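You operate a simulated robot arm through the tools that you are given. There is no shell and no other tool.

You run a simulated robot arm. Do the job below in one go: nothing can be reset, and whatever is moved stays where it is left.

TASK
Set the controls near the top of the duplicator lid. At the end: the speed lever is set to fast; the density lever is set to dark; the move knob is turned to plus five; the blue guide at the front of the out tray is set to down; whatever was shut is shut again. Leave all else as you found it, and nothing knocked over. The blue guide at the front of the out tray goes to its stop. The speed lever goes to its stop. The density lever goes to its stop.

Only the result counts: the job must be done as asked and must still hold three seconds after the hand-in. Knocking over, shifting, dropping, spilling or breaking anything else fails it. Lids that push on must go on centred and level and be pressed home; caps that screw on are set level and turned clockwise until they are tight.

THE ROBOT
A 7-joint arm with a two-finger parallel gripper, fixed in place. Base frame: the origin is on the floor under the middle of its stand, x ahead of it, y to its left, z up; the work surface is at about z = 0.945. Readings come in m, degrees, newtons and seconds.
It reaches about 1.372 m from its shoulder. Its first joint turns from -149.0 to 149.0 degrees. Payload 3.43 kg.
The TCP is the grasp point between the finger pads, 0.03 m short of the fingertips. In the tool frame z runs along the fingers and y along their closing line. The gripper opens to 0.094 m. The fingers are 0.028 m wide and 0.01 m thick; the gripper's body (0.05 by 0.096 m) begins 0.055 m behind the TCP.
Orientation is that of the tool frame in the base frame, as a unit quaternion [w, x, y, z]. With the fingers straight down and closing along the base's y, the tool's x points along the base's -x, its y along +y and its z along -z.

THE INTERFACE
- The arm moves only by the tool play_rows. Its argument "plan" is a list of rows, each a list of 7 numbers: the gripper command, from -1 (shut) to 1 (fully open), values between in proportion, then the shift along the tool's x, y, z in units of 25 mm (1.0 is 25 mm), then the turn, a rotation vector about the tool's x, y, z in units of 6 degrees (1.0 is 6 degrees). In form: [[jaw, tx, ty, tz, wx, wy, wz], ...]. A call has 1 to 20 rows; each row shifts and turns the commanded pose from where the row before left it, along the tool's axes as they then stand. A call with a number of a shift or a turn outside -1 to 1 is refused whole. Each row takes 0.2 s and may step no farther than 0.05 m and 8.6 degrees from the row before; otherwise, or with a gripper value out of range, the whole call is refused. A pose out of reach is approached as far as the arm can. The call stops where the force on the tool passes 40 N (or 10 N more than at its start, if that is more) or the arm is blocked; 0.2 s more then pass. Each finger travels about 0.045 m/s and halts on what it meets, pressing with about 37 N; the grip force reading is that of the motor and also rises with nothing between the fingers. The clock runs only during rows and for 0.2 s after the last one: add rows that do not move to give the fingers time. The reply holds the time, the measured pose of the TCP, the force on the tool along the base axes, the opening and the grip force, in the units named above and with some noise, with the torque about the TCP (base axes, N m) and any sound that the robot's microphone picked up.
- Cameras (640 x 400 px; columns grow to the right, rows downward): "scene" is fixed at [0.3977, 0.6496, 1.5538]; the picture's right is [-0.98, 0.22, 0.00], its down [0.09, 0.41, -0.91] and it looks along [-0.20, -0.88, -0.42] (base axes); focal length 360 px, centre (320, 200). "wrist" rides on the gripper at [0.076, 0.014, -0.103] in the tool frame; the picture's right is [-0.18, 0.98, 0.00], its down [-0.75, -0.14, -0.64] and it looks along [-0.63, -0.12, 0.77] (tool axes); focal length 243 px, centre (320, 200). There is no depth. A picture from a camera that has moved, and an enlarged one, comes with that camera's place and axes in the base frame and with its lens.
- capture(camera): a new picture of that camera. No time passes.
- zoom(camera, box): a new picture of the part [left, top, right, bottom] of that camera's present view, enlarged. No time passes.
- sign_off(): hands the job in; it is judged then, once.

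Nothing tells you positions but the pictures and the camera data. Unless the task says otherwise, let go and move clear before handing in.

The tools are called as name(argument=value, ...) on one line, values as JSON. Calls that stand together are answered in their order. play_rows: Moves the arm, as the interface text tells. Its arguments: {"type":"object","properties":{"plan":{"type":"array","items":{"type":"array","items":{"type":"number"}}}},"required":["plan"]} The other tools are called the same way: capture (camera) takes a picture; zoom (camera, box) takes an enlarged picture of a part of a camera's view; sign_off () hands the job in.

At the start:

```text
time: 0.0
position: [0.3218, -0.9346, 1.2678]
orientation: [0.002, -0.001, 1.0, -0.005]
contact_force: [0.4, -0.4, 0.4]
ft_torque: [-0.03, 0.0, 0.0]
opening: 0.0942
gripper_force: 0.1
```

scene: 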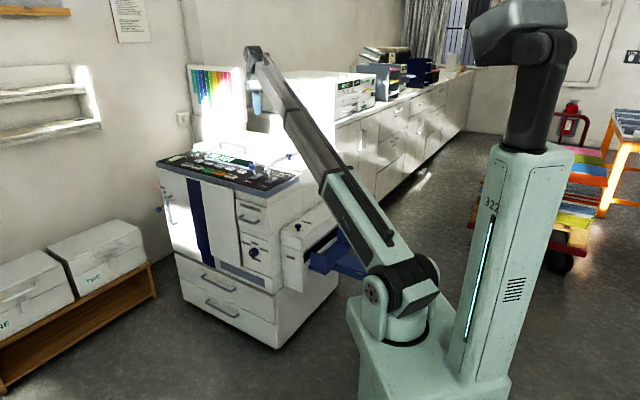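
wrist: 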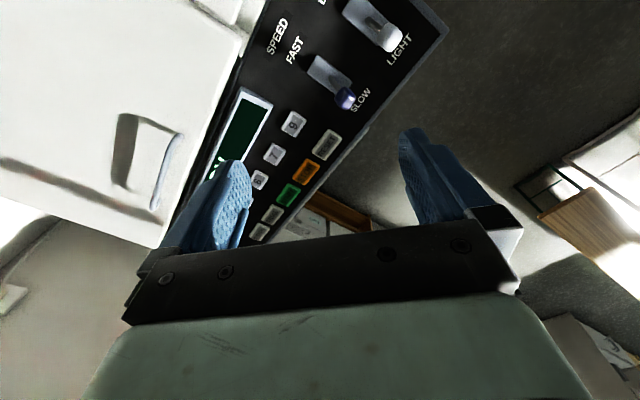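

I see the duplicator ahead with its control panel and a lever near the wrist camera's view. I'll take enlarged pictures to locate the controls before moving.

zoom(camera="scene", box=[140, 120, 380, 270])

zoom(camera="scene", box=[150, 140, 310, 240])

zoom(camera="wrist", box=[200, 0, 460, 162])

capture(camera="wrist")

```text
2.67 times, centred on (260, 195) of scene
camera zoom: at [0.3977, 0.6496, 1.5538], right [-0.98, 0.22, 0.0], down [0.09, 0.41, -0.91], along [-0.2, -0.88, -0.42], focal length 959 px, centre (480, 213)
```

zoom: 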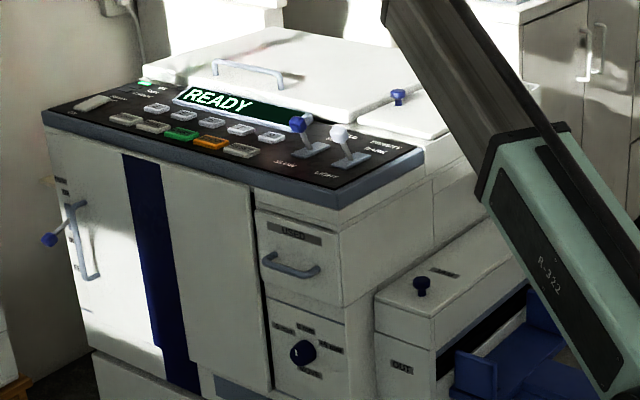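

```text
4.00 times, centred on (230, 190) of scene
camera zoom: at [0.3977, 0.6496, 1.5538], right [-0.98, 0.22, 0.0], down [0.09, 0.41, -0.91], along [-0.2, -0.88, -0.42], focal length 1439 px, centre (680, 240)
```

zoom: 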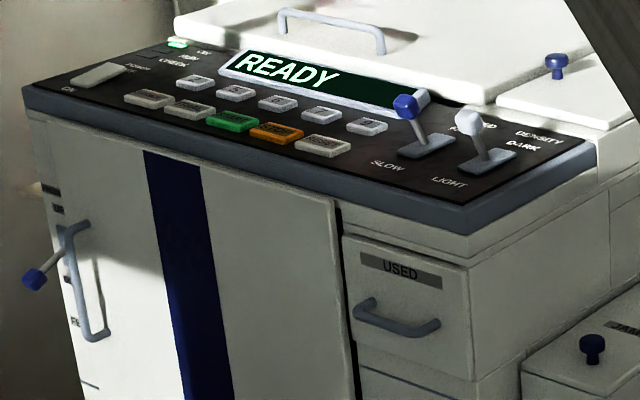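

```text
2.46 times, centred on (330, 81) of wrist
camera zoom: at [0.2456, -0.9195, 1.3701], right [0.18, 0.98, -0.01], down [0.75, -0.13, 0.65], along [0.63, -0.13, -0.76], focal length 597 px, centre (295, 493)
```

zoom: 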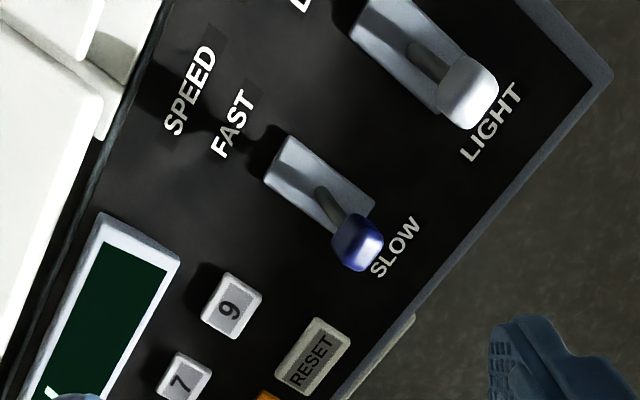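

```text
taken
camera wrist: at [0.2456, -0.9195, 1.3701], right [0.18, 0.98, -0.01], down [0.75, -0.13, 0.65], along [0.63, -0.13, -0.76], focal length 243 px, centre (320, 200)
```

wrist: 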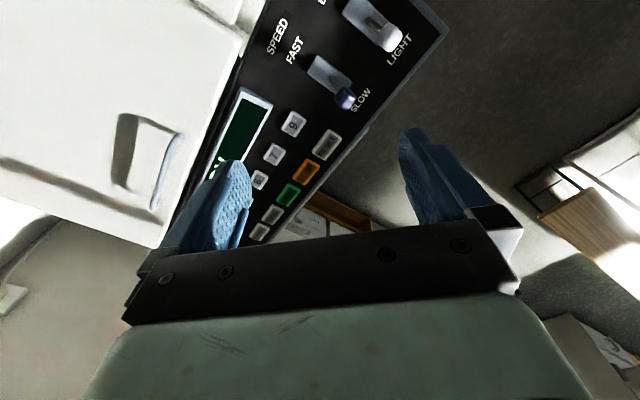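

The speed lever (blue tip) is at SLOW and the density lever (white tip) at LIGHT. I'll look closer at the knob, the side unit and the out tray.

zoom(camera="scene", box=[230, 195, 310, 245])

zoom(camera="scene", box=[270, 190, 398, 270])

zoom(camera="scene", box=[220, 140, 316, 200])

zoom(camera="scene", box=[150, 170, 246, 230])

zoom(camera="wrist", box=[230, 0, 450, 138])

```text
8.00 times, centred on (270, 220) of scene
camera zoom: at [0.3977, 0.6496, 1.5538], right [-0.98, 0.22, 0.0], down [0.09, 0.41, -0.91], along [-0.2, -0.88, -0.42], focal length 2878 px, centre (720, 40)
```

zoom: 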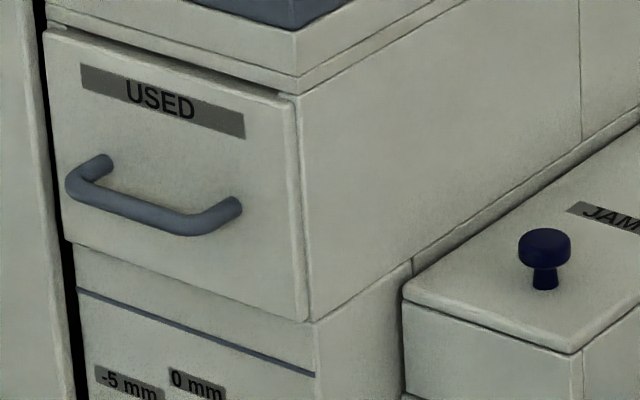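

```text
5.00 times, centred on (334, 230) of scene
camera zoom: at [0.3977, 0.6496, 1.5538], right [-0.98, 0.22, 0.0], down [0.09, 0.41, -0.91], along [-0.2, -0.88, -0.42], focal length 1799 px, centre (250, 50)
```

zoom: 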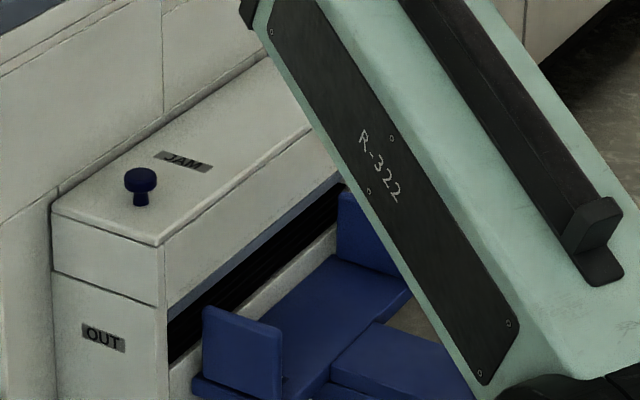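

```text
6.67 times, centred on (268, 170) of scene
camera zoom: at [0.3977, 0.6496, 1.5538], right [-0.98, 0.22, 0.0], down [0.09, 0.41, -0.91], along [-0.2, -0.88, -0.42], focal length 2398 px, centre (667, 400)
```

zoom: 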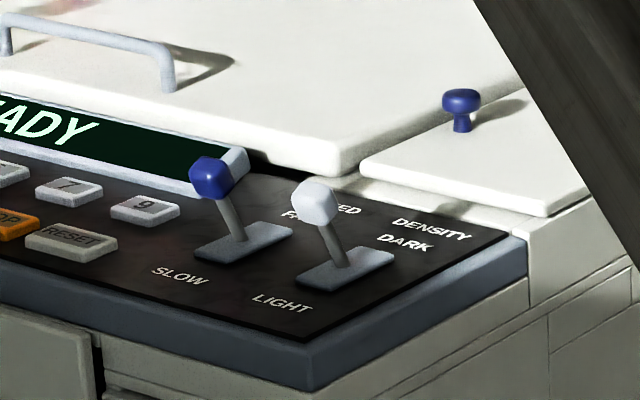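

```text
6.67 times, centred on (198, 200) of scene
camera zoom: at [0.3977, 0.6496, 1.5538], right [-0.98, 0.22, 0.0], down [0.09, 0.41, -0.91], along [-0.2, -0.88, -0.42], focal length 2398 px, centre (1133, 200)
```

zoom: 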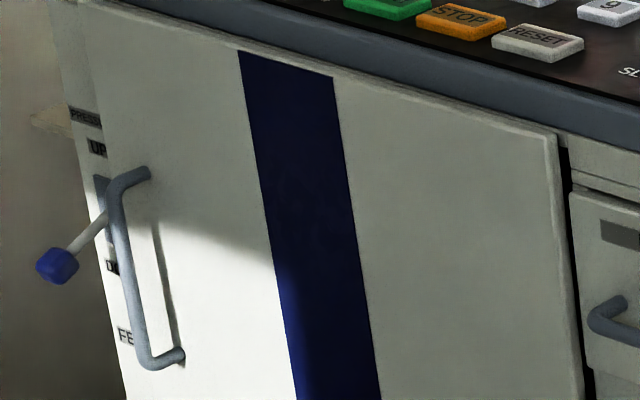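

```text
2.90 times, centred on (340, 69) of wrist
camera zoom: at [0.2456, -0.9195, 1.3701], right [0.18, 0.98, -0.01], down [0.75, -0.13, 0.65], along [0.63, -0.13, -0.76], focal length 703 px, centre (262, 580)
```

zoom: 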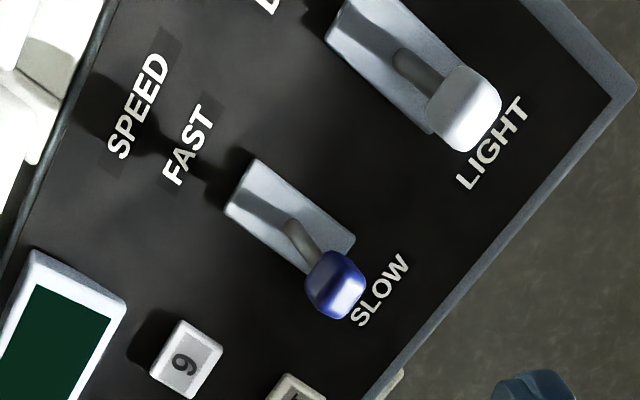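

I'll look closer at the front dial, which shows "-5 mm / 0 mm" labels, and at the far part of the machine.

zoom(camera="scene", box=[230, 230, 286, 265])

zoom(camera="scene", box=[290, 230, 370, 280])

zoom(camera="scene", box=[150, 40, 310, 140])

zoom(camera="scene", box=[150, 240, 390, 390])

```text
11.43 times, centred on (258, 248) of scene
camera zoom: at [0.3977, 0.6496, 1.5538], right [-0.98, 0.22, 0.0], down [0.09, 0.41, -0.91], along [-0.2, -0.88, -0.42], focal length 4112 px, centre (1029, -343)
```

zoom: 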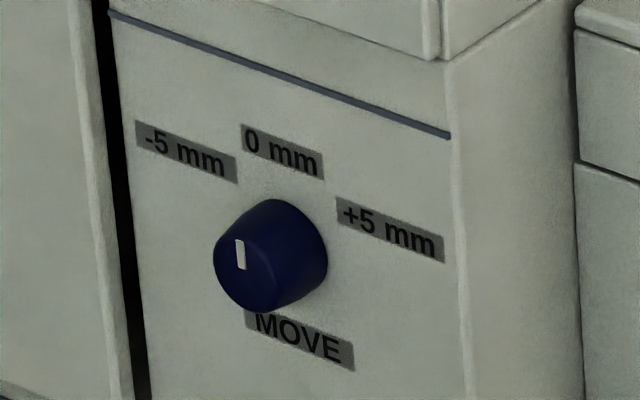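

```text
8.00 times, centred on (330, 255) of scene
camera zoom: at [0.3977, 0.6496, 1.5538], right [-0.98, 0.22, 0.0], down [0.09, 0.41, -0.91], along [-0.2, -0.88, -0.42], focal length 2878 px, centre (240, -240)
```

zoom: 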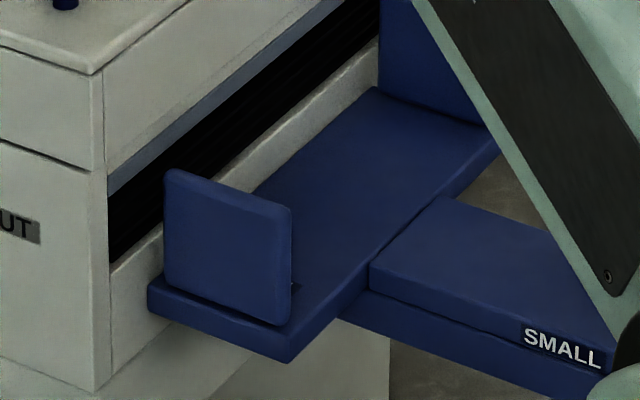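

```text
4.00 times, centred on (230, 90) of scene
camera zoom: at [0.3977, 0.6496, 1.5538], right [-0.98, 0.22, 0.0], down [0.09, 0.41, -0.91], along [-0.2, -0.88, -0.42], focal length 1439 px, centre (680, 640)
```

zoom: 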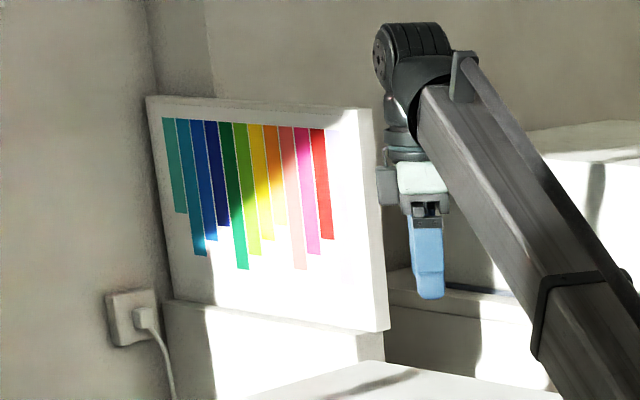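

```text
2.67 times, centred on (270, 315) of scene
camera zoom: at [0.3977, 0.6496, 1.5538], right [-0.98, 0.22, 0.0], down [0.09, 0.41, -0.91], along [-0.2, -0.88, -0.42], focal length 959 px, centre (453, -107)
```

zoom: 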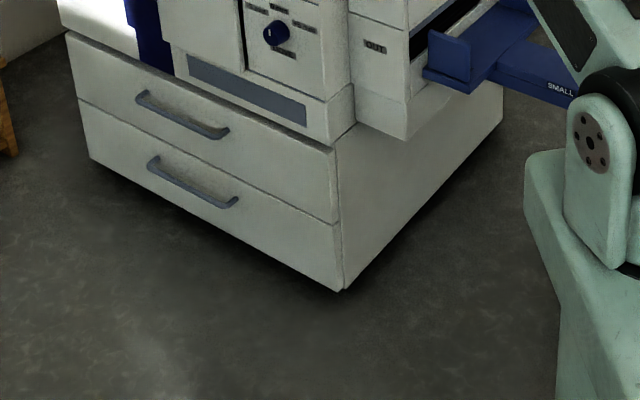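

The panel front faces about (0.7, 0.7) in base axes. Speed tip is near (0.36, -0.91, 1.01) and density tip near (0.30, -0.84, 1.01). I'll turn the tool about its z by 45° so the fingers line up with the machine, then look again.

play_rows(plan=[[1, 0, 0, 0, 0, 0, 0.9375], [1, 0, 0, 0, 0, 0, 0.9375], [1, 0, 0, 0, 0, 0, 0.9375], [1, 0, 0, 0, 0, 0, 0.9375], [1, 0, 0, 0, 0, 0, 0.9375], [1, 0, 0, 0, 0, 0, 0.9375], [1, 0, 0, 0, 0, 0, 0.9375], [1, 0, 0, 0, 0, 0, 0.9375], [1, 0, 0, 0, 0, 0, 0]])

capture(camera="wrist")

capture(camera="scene")

```text
time: 1.7
position: [0.324, -0.9376, 1.2692]
orientation: [0.006, 0.336, 0.942, -0.009]
contact_force: [0.4, -1.0, -2.6]
ft_torque: [0.03, -0.13, 0.11]
opening: 0.0936
gripper_force: 0.0
stopped in row 8: the force on the tool passed its limit at 61 N (the readings are from after the stop); the commanded pose is now the measured one
```

```text
taken
camera wrist: at [0.2721, -0.8757, 1.369], right [0.76, 0.65, -0.01], down [0.49, -0.57, 0.66], along [0.42, -0.51, -0.75], focal length 243 px, centre (320, 200)
```

wrist: 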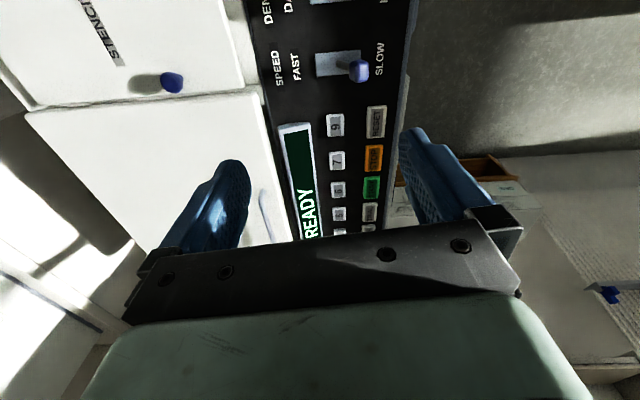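

```text
taken
```

scene: 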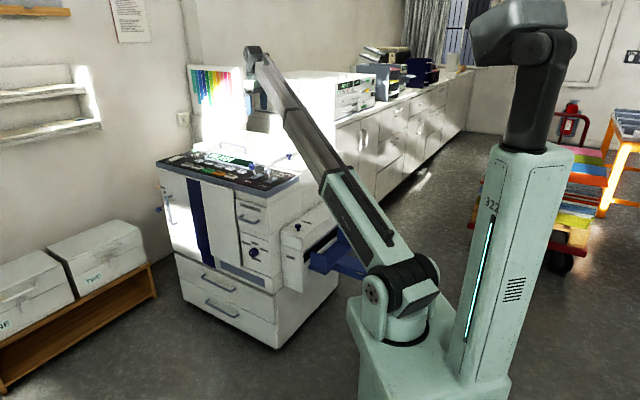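

The turn stopped with a force of 61 N near its end, so something may have been touched. I'll look around the gripper before doing anything else.

zoom(camera="scene", box=[180, 30, 308, 110])

zoom(camera="scene", box=[180, 100, 340, 200])

zoom(camera="wrist", box=[0, 0, 320, 200])

zoom(camera="wrist", box=[240, 0, 432, 120])

```text
5.00 times, centred on (244, 70) of scene
camera zoom: at [0.3977, 0.6496, 1.5538], right [-0.98, 0.22, 0.0], down [0.09, 0.41, -0.91], along [-0.2, -0.88, -0.42], focal length 1799 px, centre (700, 850)
```

zoom: 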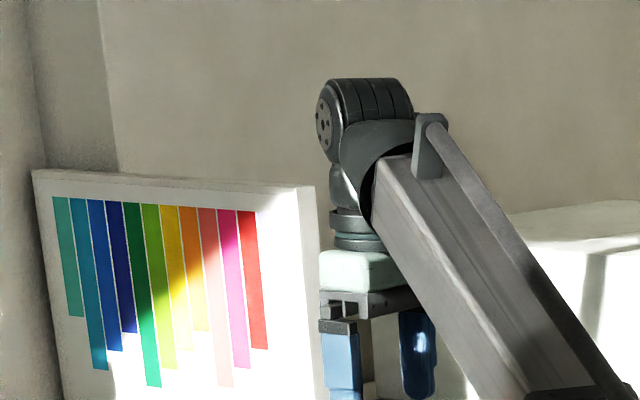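

```text
4.00 times, centred on (260, 150) of scene
camera zoom: at [0.3977, 0.6496, 1.5538], right [-0.98, 0.22, 0.0], down [0.09, 0.41, -0.91], along [-0.2, -0.88, -0.42], focal length 1439 px, centre (560, 400)
```

zoom: 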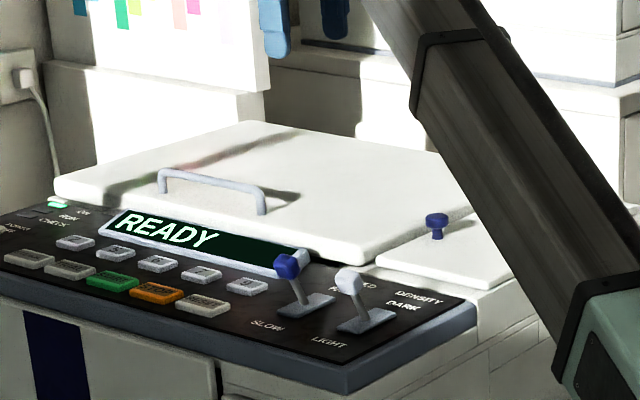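

```text
2.00 times, centred on (160, 100) of wrist
camera zoom: at [0.2721, -0.8757, 1.369], right [0.76, 0.65, -0.01], down [0.49, -0.57, 0.66], along [0.42, -0.51, -0.75], focal length 485 px, centre (640, 400)
```

zoom: 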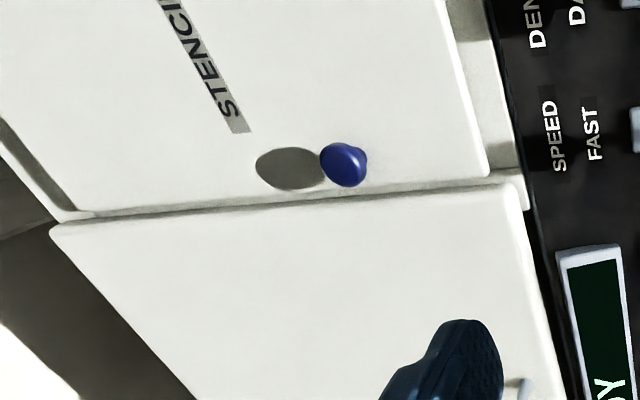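

```text
3.33 times, centred on (336, 60) of wrist
camera zoom: at [0.2721, -0.8757, 1.369], right [0.76, 0.65, -0.01], down [0.49, -0.57, 0.66], along [0.42, -0.51, -0.75], focal length 809 px, centre (267, 667)
```

zoom: 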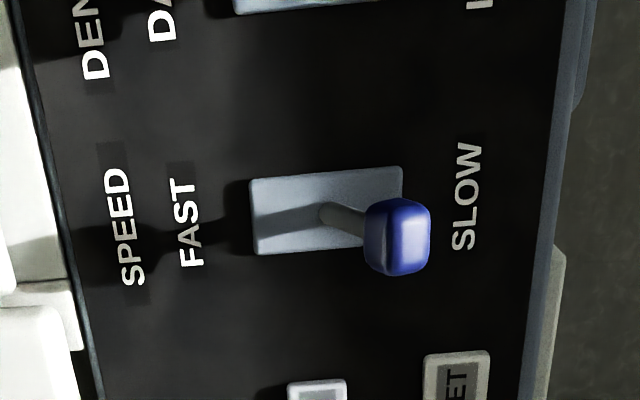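

The panel was not touched; most likely the camera side of the gripper met the forearm. I'll turn the other way so the camera side faces the back of the machine, with the closing line along the panel, and shut the fingers for pushing.

play_rows(plan=[[-1, 0, 0, 0, 0, 0, -0.937], [-1, 0, 0, 0, 0, 0, -0.937], [-1, 0, 0, 0, 0, 0, -0.937], [-1, 0, 0, 0, 0, 0, -0.937], [-1, 0, 0, 0, 0, 0, -0.937], [-1, 0, 0, 0, 0, 0, -0.937], [-1, 0, 0, 0, 0, 0, -0.937], [-1, 0, 0, 0, 0, 0, -0.937], [-1, 0, 0, 0, 0, 0, -0.937], [-1, 0, 0, 0, 0, 0, -0.937], [-1, 0, 0, 0, 0, 0, -0.937], [-1, 0, 0, 0, 0, 0, -0.937], [-1, 0, 0, 0, 0, 0, -0.937], [-1, 0, 0, 0, 0, 0, -0.937], [-1, 0, 0, 0, 0, 0, -0.937], [-1, 0, 0, 0, 0, 0, 0]])

capture(camera="wrist")

capture(camera="scene")

```text
time: 5.1
position: [0.3227, -0.9361, 1.2684]
orientation: [-0.001, -0.384, 0.923, -0.011]
contact_force: [-0.1, -0.6, 0.7]
ft_torque: [-0.02, 0.01, -0.02]
opening: 0.0001
gripper_force: 32.9
```

```text
taken
camera wrist: at [0.2585, -0.9787, 1.3713], right [-0.57, 0.82, -0.02], down [0.63, 0.45, 0.64], along [0.53, 0.35, -0.77], focal length 243 px, centre (320, 200)
```

wrist: 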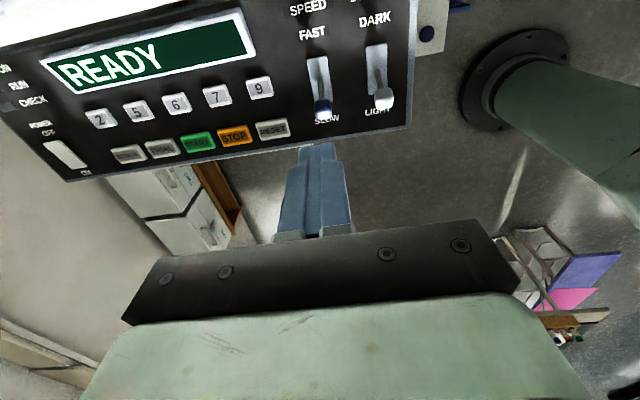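

```text
taken
```

scene: 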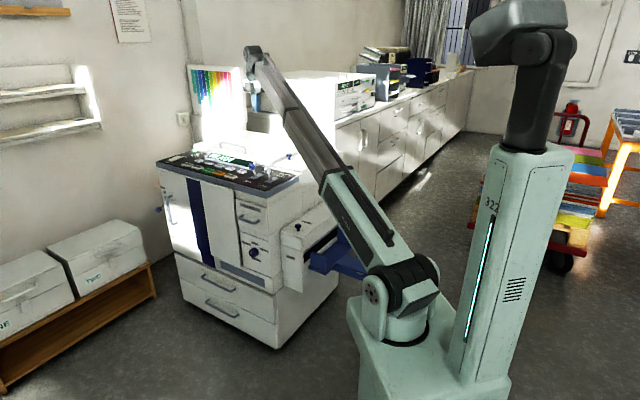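

Good view: speed lever at SLOW, density at LIGHT. I'll zoom to refine their positions.

zoom(camera="wrist", box=[270, 0, 462, 120])

```text
3.33 times, centred on (366, 60) of wrist
camera zoom: at [0.2585, -0.9787, 1.3713], right [-0.57, 0.82, -0.02], down [0.63, 0.45, 0.64], along [0.53, 0.35, -0.77], focal length 809 px, centre (167, 667)
```

zoom: 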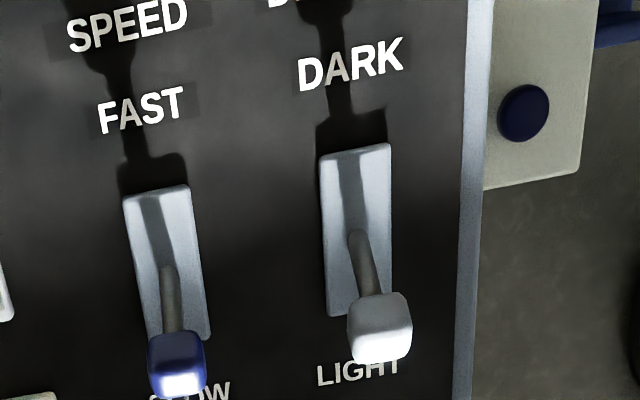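

Tips refined: speed (0.360, -0.911, 1.014), density (0.299, -0.849, 1.014), both 45° aligned. I'll go in front of the speed lever and descend.

play_rows(plan=[[-1, -0.947, -0.089, 0, 0, 0, 0], [-1, -0.947, -0.089, 0, 0, 0, 0], [-1, -0.947, -0.089, 0, 0, 0, 0], [-1, -0.947, -0.089, 0, 0, 0, 0], [-1, 0, 0, 0.96, 0, 0, 0], [-1, 0, 0, 0.96, 0, 0, 0], [-1, 0, 0, 0.96, 0, 0, 0], [-1, 0, 0, 0.96, 0, 0, 0], [-1, 0, 0, 0.96, 0, 0, 0], [-1, 0, 0, 0.96, 0, 0, 0], [-1, 0, 0, 0.96, 0, 0, 0], [-1, 0, 0, 0.5, 0, 0, 0], [-1, 0, 0, 0, 0, 0, 0]])

capture(camera="wrist")

zoom(camera="scene", box=[150, 90, 342, 210])

```text
time: 7.9
position: [0.3957, -0.8775, 1.0885]
orientation: [0.001, -0.384, 0.923, -0.011]
contact_force: [0.3, -0.3, 0.2]
ft_torque: [-0.01, 0.0, 0.02]
opening: 0.0
gripper_force: 33.3
```

```text
taken
camera wrist: at [0.3314, -0.9201, 1.1903], right [-0.57, 0.82, -0.02], down [0.63, 0.45, 0.64], along [0.53, 0.35, -0.77], focal length 243 px, centre (320, 200)
```

wrist: 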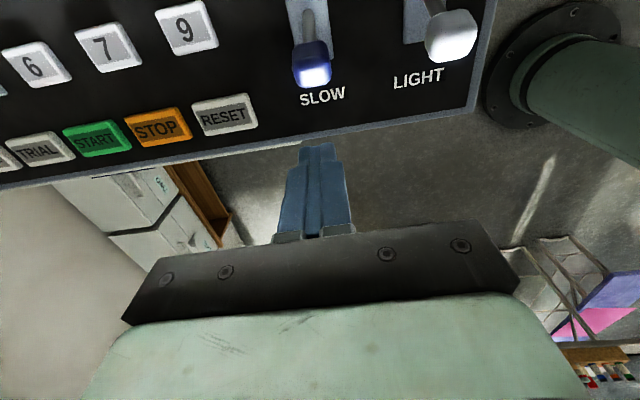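

```text
3.33 times, centred on (246, 150) of scene
camera zoom: at [0.3977, 0.6496, 1.5538], right [-0.98, 0.22, 0.0], down [0.09, 0.41, -0.91], along [-0.2, -0.88, -0.42], focal length 1199 px, centre (567, 367)
```

zoom: 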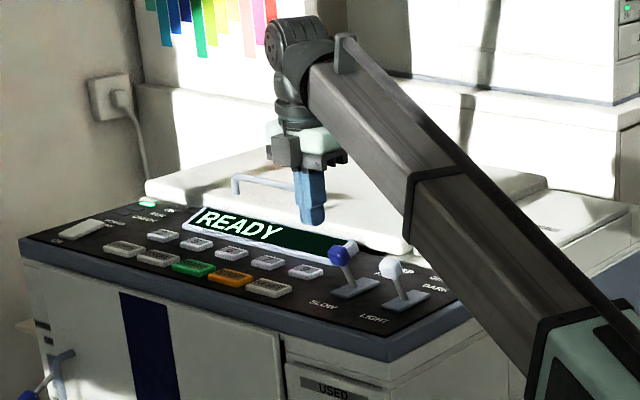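

Fingers are lined up 47 mm in front of the speed lever. I'll descend the rest and start pushing gently toward FAST.

play_rows(plan=[[-1, 0, 0, 0.9, 0, 0, 0], [-1, 0, 0, 0.9, 0, 0, 0], [-1, 0, 0, 0.9, 0, 0, 0], [-1, 0, 0, 0, 0, 0, 0], [-1, 0.4, 0, 0, 0, 0, 0], [-1, 0.4, 0, 0, 0, 0, 0], [-1, 0.4, 0, 0, 0, 0, 0], [-1, 0.4, 0, 0, 0, 0, 0], [-1, 0, 0, 0, 0, 0, 0]])

capture(camera="wrist")

zoom(camera="scene", box=[200, 120, 296, 180])

```text
time: 9.9
position: [0.3692, -0.9072, 1.0222]
orientation: [-0.001, -0.383, 0.924, -0.011]
contact_force: [2.4, 3.4, 18.6]
ft_torque: [-0.01, 0.3, -0.01]
opening: 0.0
gripper_force: 32.9
```

```text
taken
camera wrist: at [0.3051, -0.9495, 1.1244], right [-0.57, 0.82, -0.02], down [0.63, 0.45, 0.64], along [0.53, 0.35, -0.77], focal length 243 px, centre (320, 200)
```

wrist: 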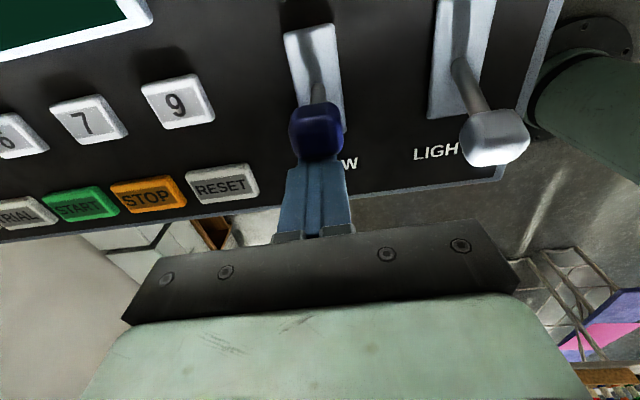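

```text
6.67 times, centred on (248, 150) of scene
camera zoom: at [0.3977, 0.6496, 1.5538], right [-0.98, 0.22, 0.0], down [0.09, 0.41, -0.91], along [-0.2, -0.88, -0.42], focal length 2398 px, centre (800, 533)
```

zoom: 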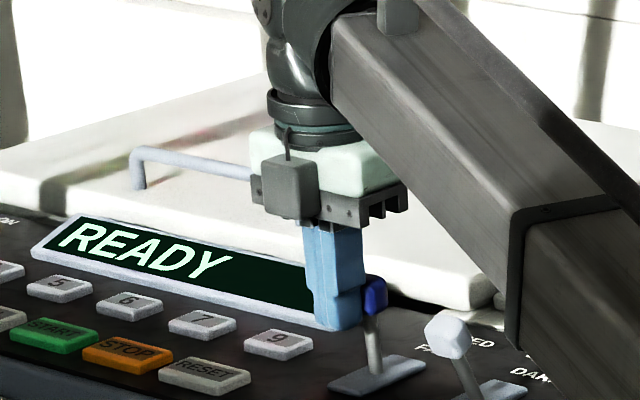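

The lever has come to about upright, but there is an upward force of 18 N, probably the tip rising against the fingers. I'll rise a few millimetres and check the force.

play_rows(plan=[[-1, 0, 0, -0.16, 0, 0, 0], [-1, 0, 0, 0, 0, 0, 0]])

zoom(camera="scene", box=[224, 140, 272, 170])

zoom(camera="wrist", box=[240, 0, 432, 120])

```text
time: 10.5
position: [0.3686, -0.9087, 1.0241]
orientation: [-0.001, -0.384, 0.923, -0.009]
contact_force: [0.5, -0.3, 0.5]
ft_torque: [0.06, -0.04, -0.01]
opening: 0.0
gripper_force: 33.2
```

```text
13.33 times, centred on (248, 155) of scene
camera zoom: at [0.3977, 0.6496, 1.5538], right [-0.98, 0.22, 0.0], down [0.09, 0.41, -0.91], along [-0.2, -0.88, -0.42], focal length 4797 px, centre (1280, 800)
```

zoom: 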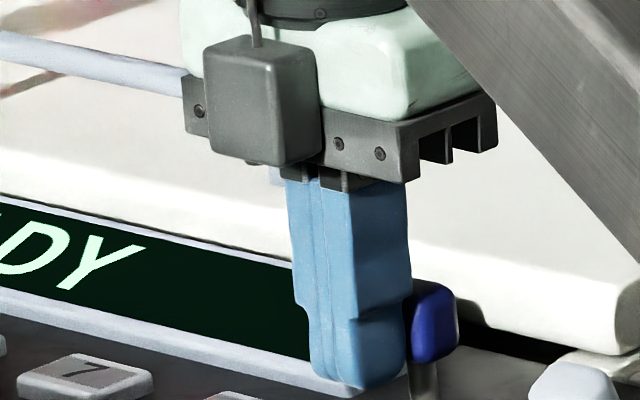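

```text
3.33 times, centred on (336, 60) of wrist
camera zoom: at [0.3045, -0.9508, 1.1262], right [-0.57, 0.82, -0.02], down [0.63, 0.45, 0.64], along [0.53, 0.35, -0.77], focal length 809 px, centre (267, 667)
```

zoom: 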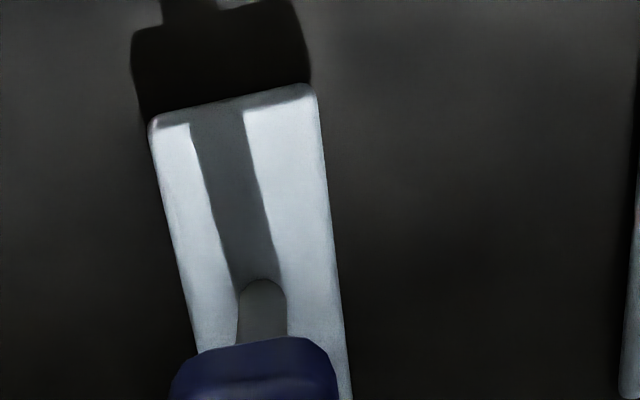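

Force is back to zero with the lever about upright. I'll keep pushing in small steps at this height.

play_rows(plan=[[-1, 0.25, 0, 0, 0, 0, 0], [-1, 0.25, 0, 0, 0, 0, 0], [-1, 0.25, 0, 0, 0, 0, 0], [-1, 0.25, 0, 0, 0, 0, 0], [-1, 0, 0, 0, 0, 0, 0]])

capture(camera="wrist")

zoom(camera="scene", box=[200, 120, 296, 180])

```text
time: 11.7
position: [0.3517, -0.9253, 1.0246]
orientation: [-0.001, -0.384, 0.923, -0.01]
contact_force: [-1.0, -0.3, -0.3]
ft_torque: [0.02, 0.01, -0.01]
opening: 0.0
gripper_force: 33.7
```

```text
taken
camera wrist: at [0.2874, -0.9676, 1.1273], right [-0.57, 0.82, -0.02], down [0.63, 0.45, 0.64], along [0.53, 0.35, -0.77], focal length 243 px, centre (320, 200)
```

wrist: 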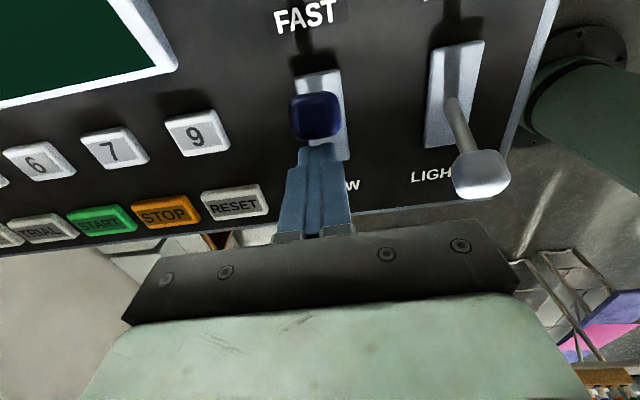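

```text
6.67 times, centred on (248, 150) of scene
camera zoom: at [0.3977, 0.6496, 1.5538], right [-0.98, 0.22, 0.0], down [0.09, 0.41, -0.91], along [-0.2, -0.88, -0.42], focal length 2398 px, centre (800, 533)
```

zoom: 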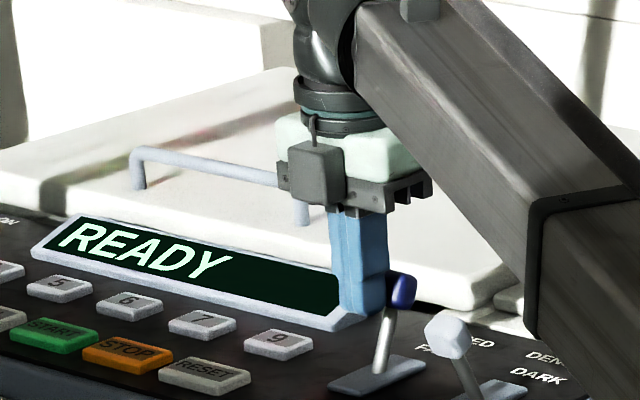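

The lever is past upright and following. I'll continue in small steps until I feel the stop.

play_rows(plan=[[-1, 0.2, 0, 0, 0, 0, 0], [-1, 0.2, 0, 0, 0, 0, 0], [-1, 0.15, 0, 0, 0, 0, 0], [-1, 0, 0, 0, 0, 0, 0]])

capture(camera="wrist")

zoom(camera="scene", box=[200, 120, 296, 180])

```text
time: 12.3
position: [0.3497, -0.9266, 1.0251]
orientation: [0.007, -0.388, 0.922, -0.007]
contact_force: [8.5, 7.9, 3.1]
ft_torque: [0.27, -0.11, 0.01]
opening: 0.0
gripper_force: 33.5
stopped in row 3: the force on the tool passed its limit at 45 N (the readings are from after the stop); the commanded pose is now the measured one
```

```text
taken
camera wrist: at [0.2858, -0.9705, 1.126], right [-0.57, 0.82, -0.02], down [0.62, 0.44, 0.65], along [0.54, 0.36, -0.76], focal length 243 px, centre (320, 200)
```

wrist: 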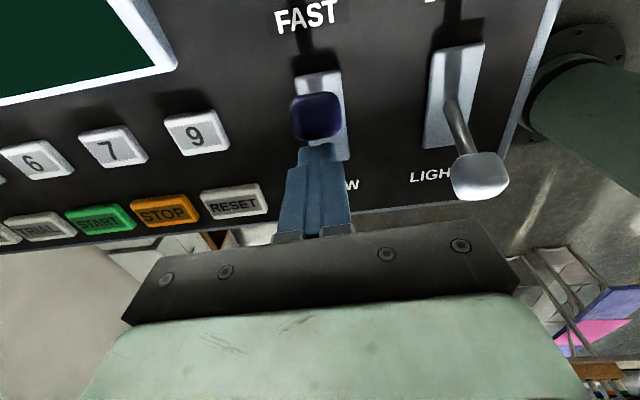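

```text
6.67 times, centred on (248, 150) of scene
camera zoom: at [0.3977, 0.6496, 1.5538], right [-0.98, 0.22, 0.0], down [0.09, 0.41, -0.91], along [-0.2, -0.88, -0.42], focal length 2398 px, centre (800, 533)
```

zoom: 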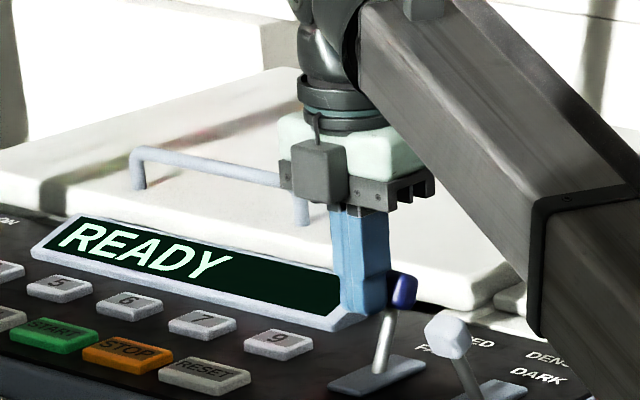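

The force rose along the push direction, so the speed lever seems at its stop. I'll back off and check it.

play_rows(plan=[[-1, -0.5, 0, 0, 0, 0, 0], [-1, -0.5, 0, 0, 0, 0, 0], [-1, -0.5, 0, 0, 0, 0, 0], [-1, 0, 0, -0.8, 0, 0, 0], [-1, 0, 0, -0.8, 0, 0, 0], [-1, 0, 0, -0.8, 0, 0, 0], [-1, 0, 0, -0.8, 0, 0, 0], [-1, 0, 0, 0, 0, 0, 0]])

capture(camera="wrist")

zoom(camera="scene", box=[200, 120, 296, 180])

```text
time: 14.1
position: [0.3739, -0.9009, 1.1055]
orientation: [0.005, -0.387, 0.922, -0.007]
contact_force: [0.6, 0.0, 0.0]
ft_torque: [-0.01, -0.01, -0.01]
opening: 0.0001
gripper_force: 33.1
```

```text
taken
camera wrist: at [0.3092, -0.9446, 1.2068], right [-0.57, 0.82, -0.02], down [0.62, 0.44, 0.65], along [0.54, 0.36, -0.76], focal length 243 px, centre (320, 200)
```

wrist: 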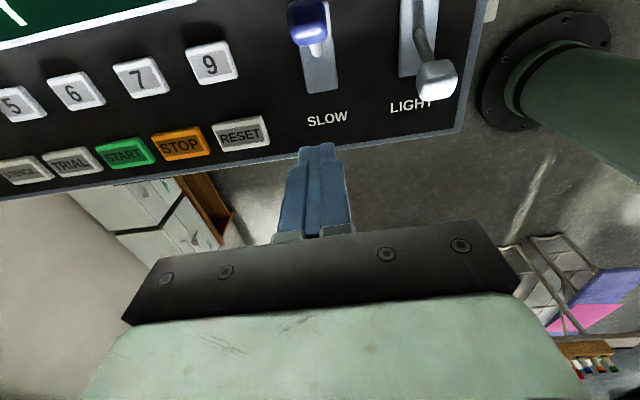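

```text
6.67 times, centred on (248, 150) of scene
camera zoom: at [0.3977, 0.6496, 1.5538], right [-0.98, 0.22, 0.0], down [0.09, 0.41, -0.91], along [-0.2, -0.88, -0.42], focal length 2398 px, centre (800, 533)
```

zoom: 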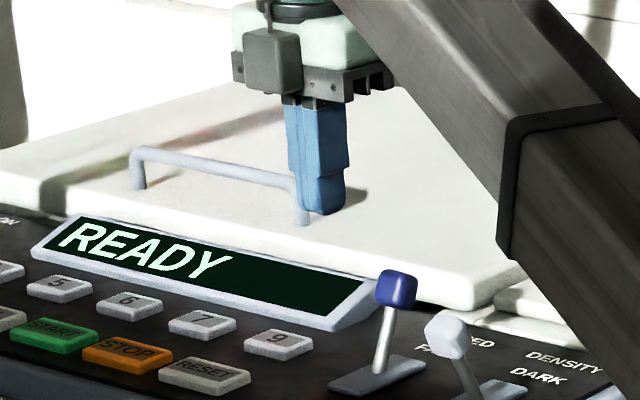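

I'll look at the speed lever in more detail from both cameras.

zoom(camera="wrist", box=[270, 0, 462, 120])

zoom(camera="scene", box=[240, 145, 304, 185])

```text
3.33 times, centred on (366, 60) of wrist
camera zoom: at [0.3092, -0.9446, 1.2068], right [-0.57, 0.82, -0.02], down [0.62, 0.44, 0.65], along [0.54, 0.36, -0.76], focal length 809 px, centre (167, 667)
```

zoom: 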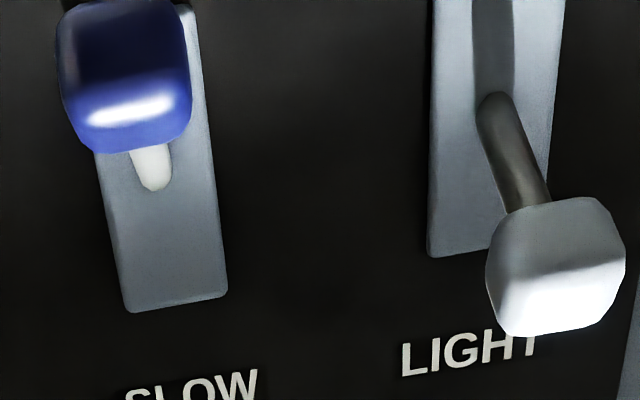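

```text
10.00 times, centred on (272, 165) of scene
camera zoom: at [0.3977, 0.6496, 1.5538], right [-0.98, 0.22, 0.0], down [0.09, 0.41, -0.91], along [-0.2, -0.88, -0.42], focal length 3598 px, centre (800, 550)
```

zoom: 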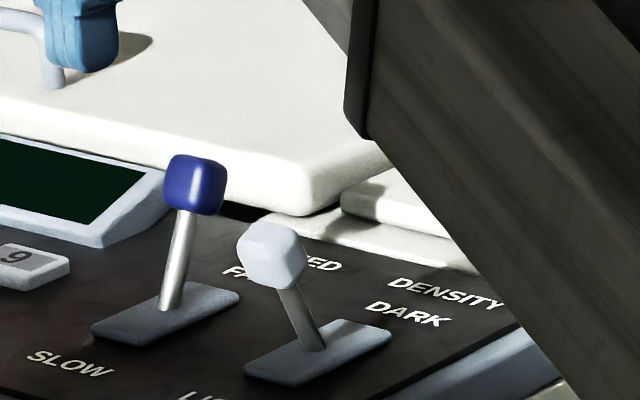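

By comparing the two levers, speed now leans back by the same amount it leaned forward before (about ±25°), so it is at its FAST stop. Next the density lever: move 89 mm along the panel in front of it and descend.

play_rows(plan=[[-1, -0.7, 0.5, 0, 0, 0, 0], [-1, -0.66, 0.8, 0, 0, 0, 0], [-1, 0, 0.8, 0, 0, 0, 0], [-1, 0, 0.8, 0, 0, 0, 0], [-1, 0, 0.66, 0, 0, 0, 0], [-1, 0, 0, 0.8, 0, 0, 0], [-1, 0, 0, 0.8, 0, 0, 0], [-1, 0, 0, 0, 0, 0, 0]])

capture(camera="wrist")

zoom(camera="scene", box=[200, 120, 296, 180])

```text
time: 15.9
position: [0.3326, -0.8142, 1.0655]
orientation: [0.005, -0.387, 0.922, -0.007]
contact_force: [-0.2, 0.2, -0.1]
ft_torque: [-0.01, 0.01, 0.01]
opening: 0.0002
gripper_force: 32.6
```

```text
taken
camera wrist: at [0.2683, -0.8587, 1.1662], right [-0.57, 0.82, -0.02], down [0.62, 0.44, 0.65], along [0.54, 0.36, -0.76], focal length 243 px, centre (320, 200)
```

wrist: 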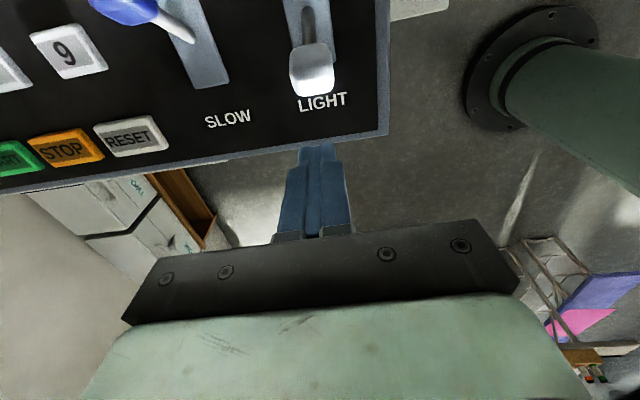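

```text
6.67 times, centred on (248, 150) of scene
camera zoom: at [0.3977, 0.6496, 1.5538], right [-0.98, 0.22, 0.0], down [0.09, 0.41, -0.91], along [-0.2, -0.88, -0.42], focal length 2398 px, centre (800, 533)
```

zoom: 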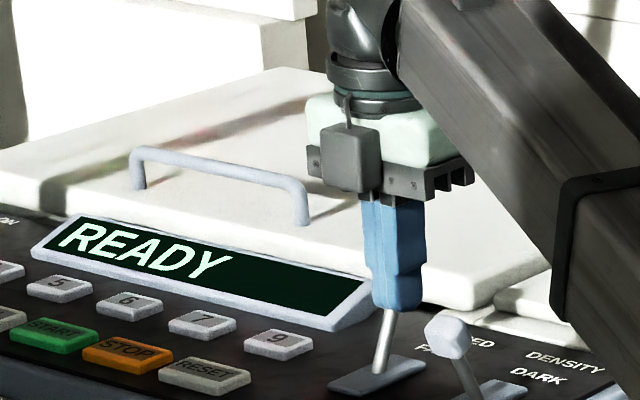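

Fingers are centred in front of the density lever. I'll descend and push it toward DARK.

play_rows(plan=[[-1, 0, 0, 0.75, 0, 0, 0], [-1, 0, 0, 0.75, 0, 0, 0], [-1, 0, 0, 0, 0, 0, 0], [-1, 0.35, 0, 0, 0, 0, 0], [-1, 0.35, 0, 0, 0, 0, 0], [-1, 0.35, 0, 0, 0, 0, 0], [-1, 0.3, 0, 0, 0, 0, 0], [-1, 0.25, 0, 0, 0, 0, 0], [-1, 0.25, 0, 0, 0, 0, 0], [-1, 0.25, 0, 0, 0, 0, 0], [-1, 0, 0, 0, 0, 0, 0]])

capture(camera="wrist")

zoom(camera="scene", box=[220, 120, 316, 180])

```text
time: 18.3
position: [0.2988, -0.8532, 1.0251]
orientation: [0.004, -0.388, 0.922, -0.006]
contact_force: [-0.1, 0.1, -0.1]
ft_torque: [0.01, -0.01, -0.01]
opening: 0.0
gripper_force: 33.1
```

```text
taken
camera wrist: at [0.234, -0.8965, 1.1266], right [-0.57, 0.82, -0.02], down [0.62, 0.44, 0.65], along [0.54, 0.36, -0.76], focal length 243 px, centre (320, 200)
```

wrist: 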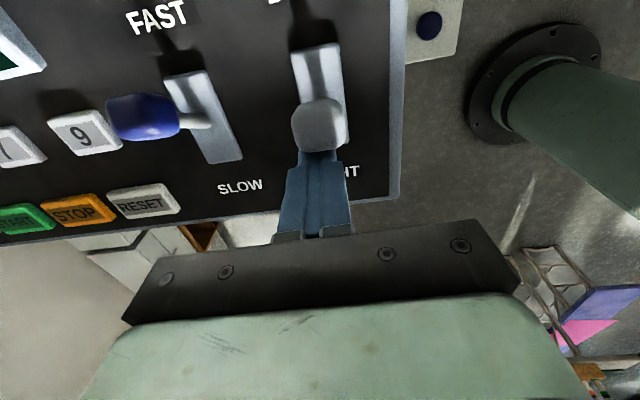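

```text
6.67 times, centred on (268, 150) of scene
camera zoom: at [0.3977, 0.6496, 1.5538], right [-0.98, 0.22, 0.0], down [0.09, 0.41, -0.91], along [-0.2, -0.88, -0.42], focal length 2398 px, centre (667, 533)
```

zoom: 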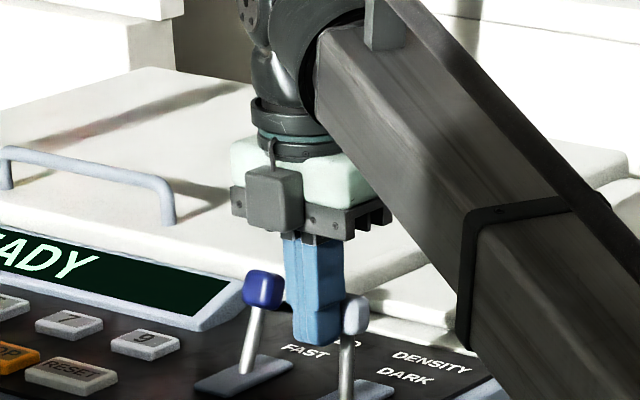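

The density lever is past upright and following. I'll finish the push in small steps until the stop.

play_rows(plan=[[-1, 0.2, 0, 0, 0, 0, 0], [-1, 0.2, 0, 0, 0, 0, 0], [-1, 0.15, 0, 0, 0, 0, 0], [-1, 0.15, 0, 0, 0, 0, 0], [-1, 0.15, 0, 0, 0, 0, 0], [-1, 0.15, 0, 0, 0, 0, 0], [-1, 0.15, 0, 0, 0, 0, 0], [-1, 0, 0, 0, 0, 0, 0]])

capture(camera="wrist")

zoom(camera="scene", box=[220, 120, 316, 180])

```text
time: 19.7
position: [0.2883, -0.8637, 1.0253]
orientation: [0.012, -0.391, 0.92, -0.004]
contact_force: [6.6, 7.0, 3.4]
ft_torque: [0.25, -0.12, 0.02]
opening: 0.0
gripper_force: 32.6
stopped in row 7: the force on the tool passed its limit at 43 N (the readings are from after the stop); the commanded pose is now the measured one
```

```text
taken
camera wrist: at [0.2223, -0.909, 1.1256], right [-0.58, 0.82, -0.01], down [0.61, 0.44, 0.66], along [0.54, 0.37, -0.75], focal length 243 px, centre (320, 200)
```

wrist: 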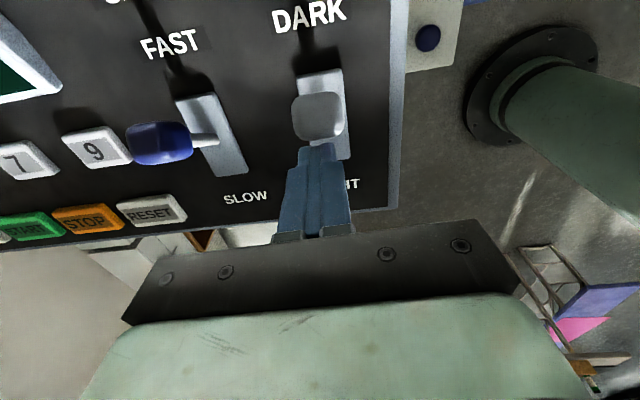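

```text
6.67 times, centred on (268, 150) of scene
camera zoom: at [0.3977, 0.6496, 1.5538], right [-0.98, 0.22, 0.0], down [0.09, 0.41, -0.91], along [-0.2, -0.88, -0.42], focal length 2398 px, centre (667, 533)
```

zoom: 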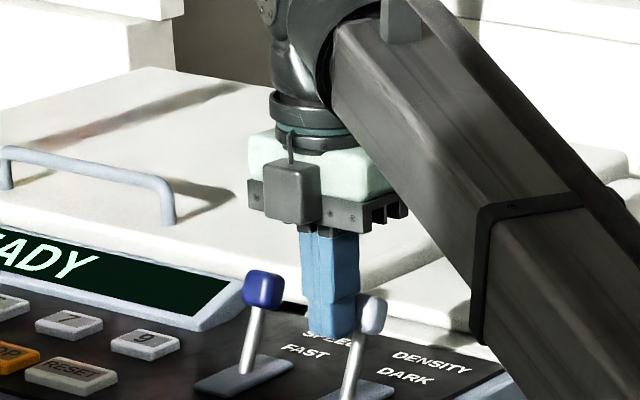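

Density lever hit its stop too. I'll back off, rise and check both levers.

play_rows(plan=[[-1, -0.5, 0, 0, 0, 0, 0], [-1, -0.5, 0, 0, 0, 0, 0], [-1, -0.6, 0, -0.4, 0, 0, 0], [-1, -0.6, 0, -0.8, 0, 0, 0], [-1, -0.4, 0, -0.9, 0, 0, 0], [-1, 0, 0, -0.9, 0, 0, 0], [-1, 0, 0, -0.9, 0, 0, 0], [-1, 0, 0, -0.9, 0, 0, 0], [-1, 0, 0, -0.9, 0, 0, 0], [-1, 0, 0, 0, 0, 0, 0]])

capture(camera="wrist")

zoom(camera="scene", box=[240, 145, 304, 185])

capture(camera="scene")

```text
time: 21.9
position: [0.329, -0.8193, 1.169]
orientation: [0.01, -0.389, 0.921, -0.004]
contact_force: [0.4, -0.4, 0.2]
ft_torque: [0.01, 0.01, 0.03]
opening: 0.0
gripper_force: 33.1
```

```text
taken
camera wrist: at [0.2639, -0.8645, 1.27], right [-0.58, 0.82, -0.01], down [0.61, 0.44, 0.66], along [0.54, 0.37, -0.76], focal length 243 px, centre (320, 200)
```

wrist: 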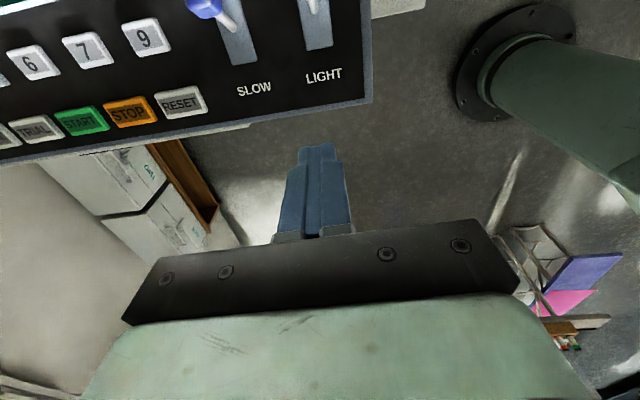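

```text
10.00 times, centred on (272, 165) of scene
camera zoom: at [0.3977, 0.6496, 1.5538], right [-0.98, 0.22, 0.0], down [0.09, 0.41, -0.91], along [-0.2, -0.88, -0.42], focal length 3598 px, centre (800, 550)
```

zoom: 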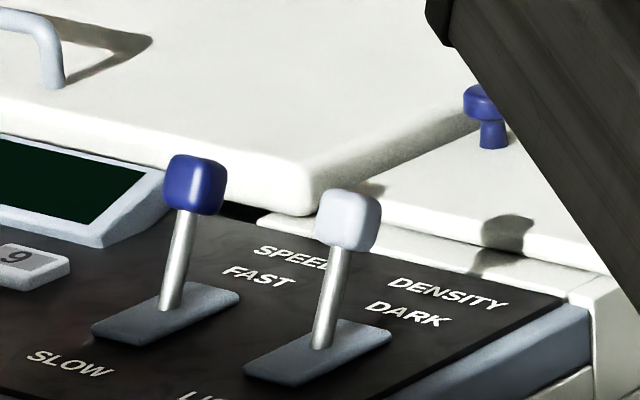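

```text
taken
```

scene: 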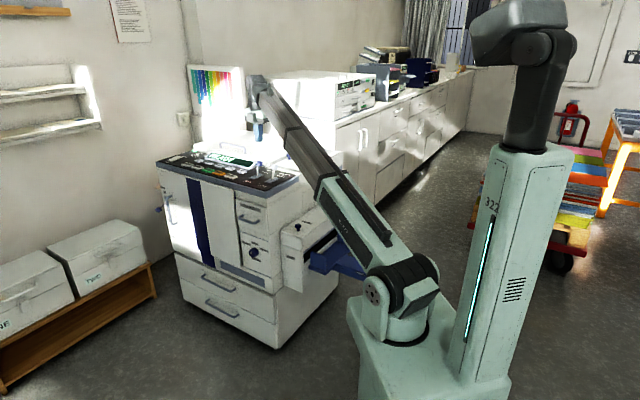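

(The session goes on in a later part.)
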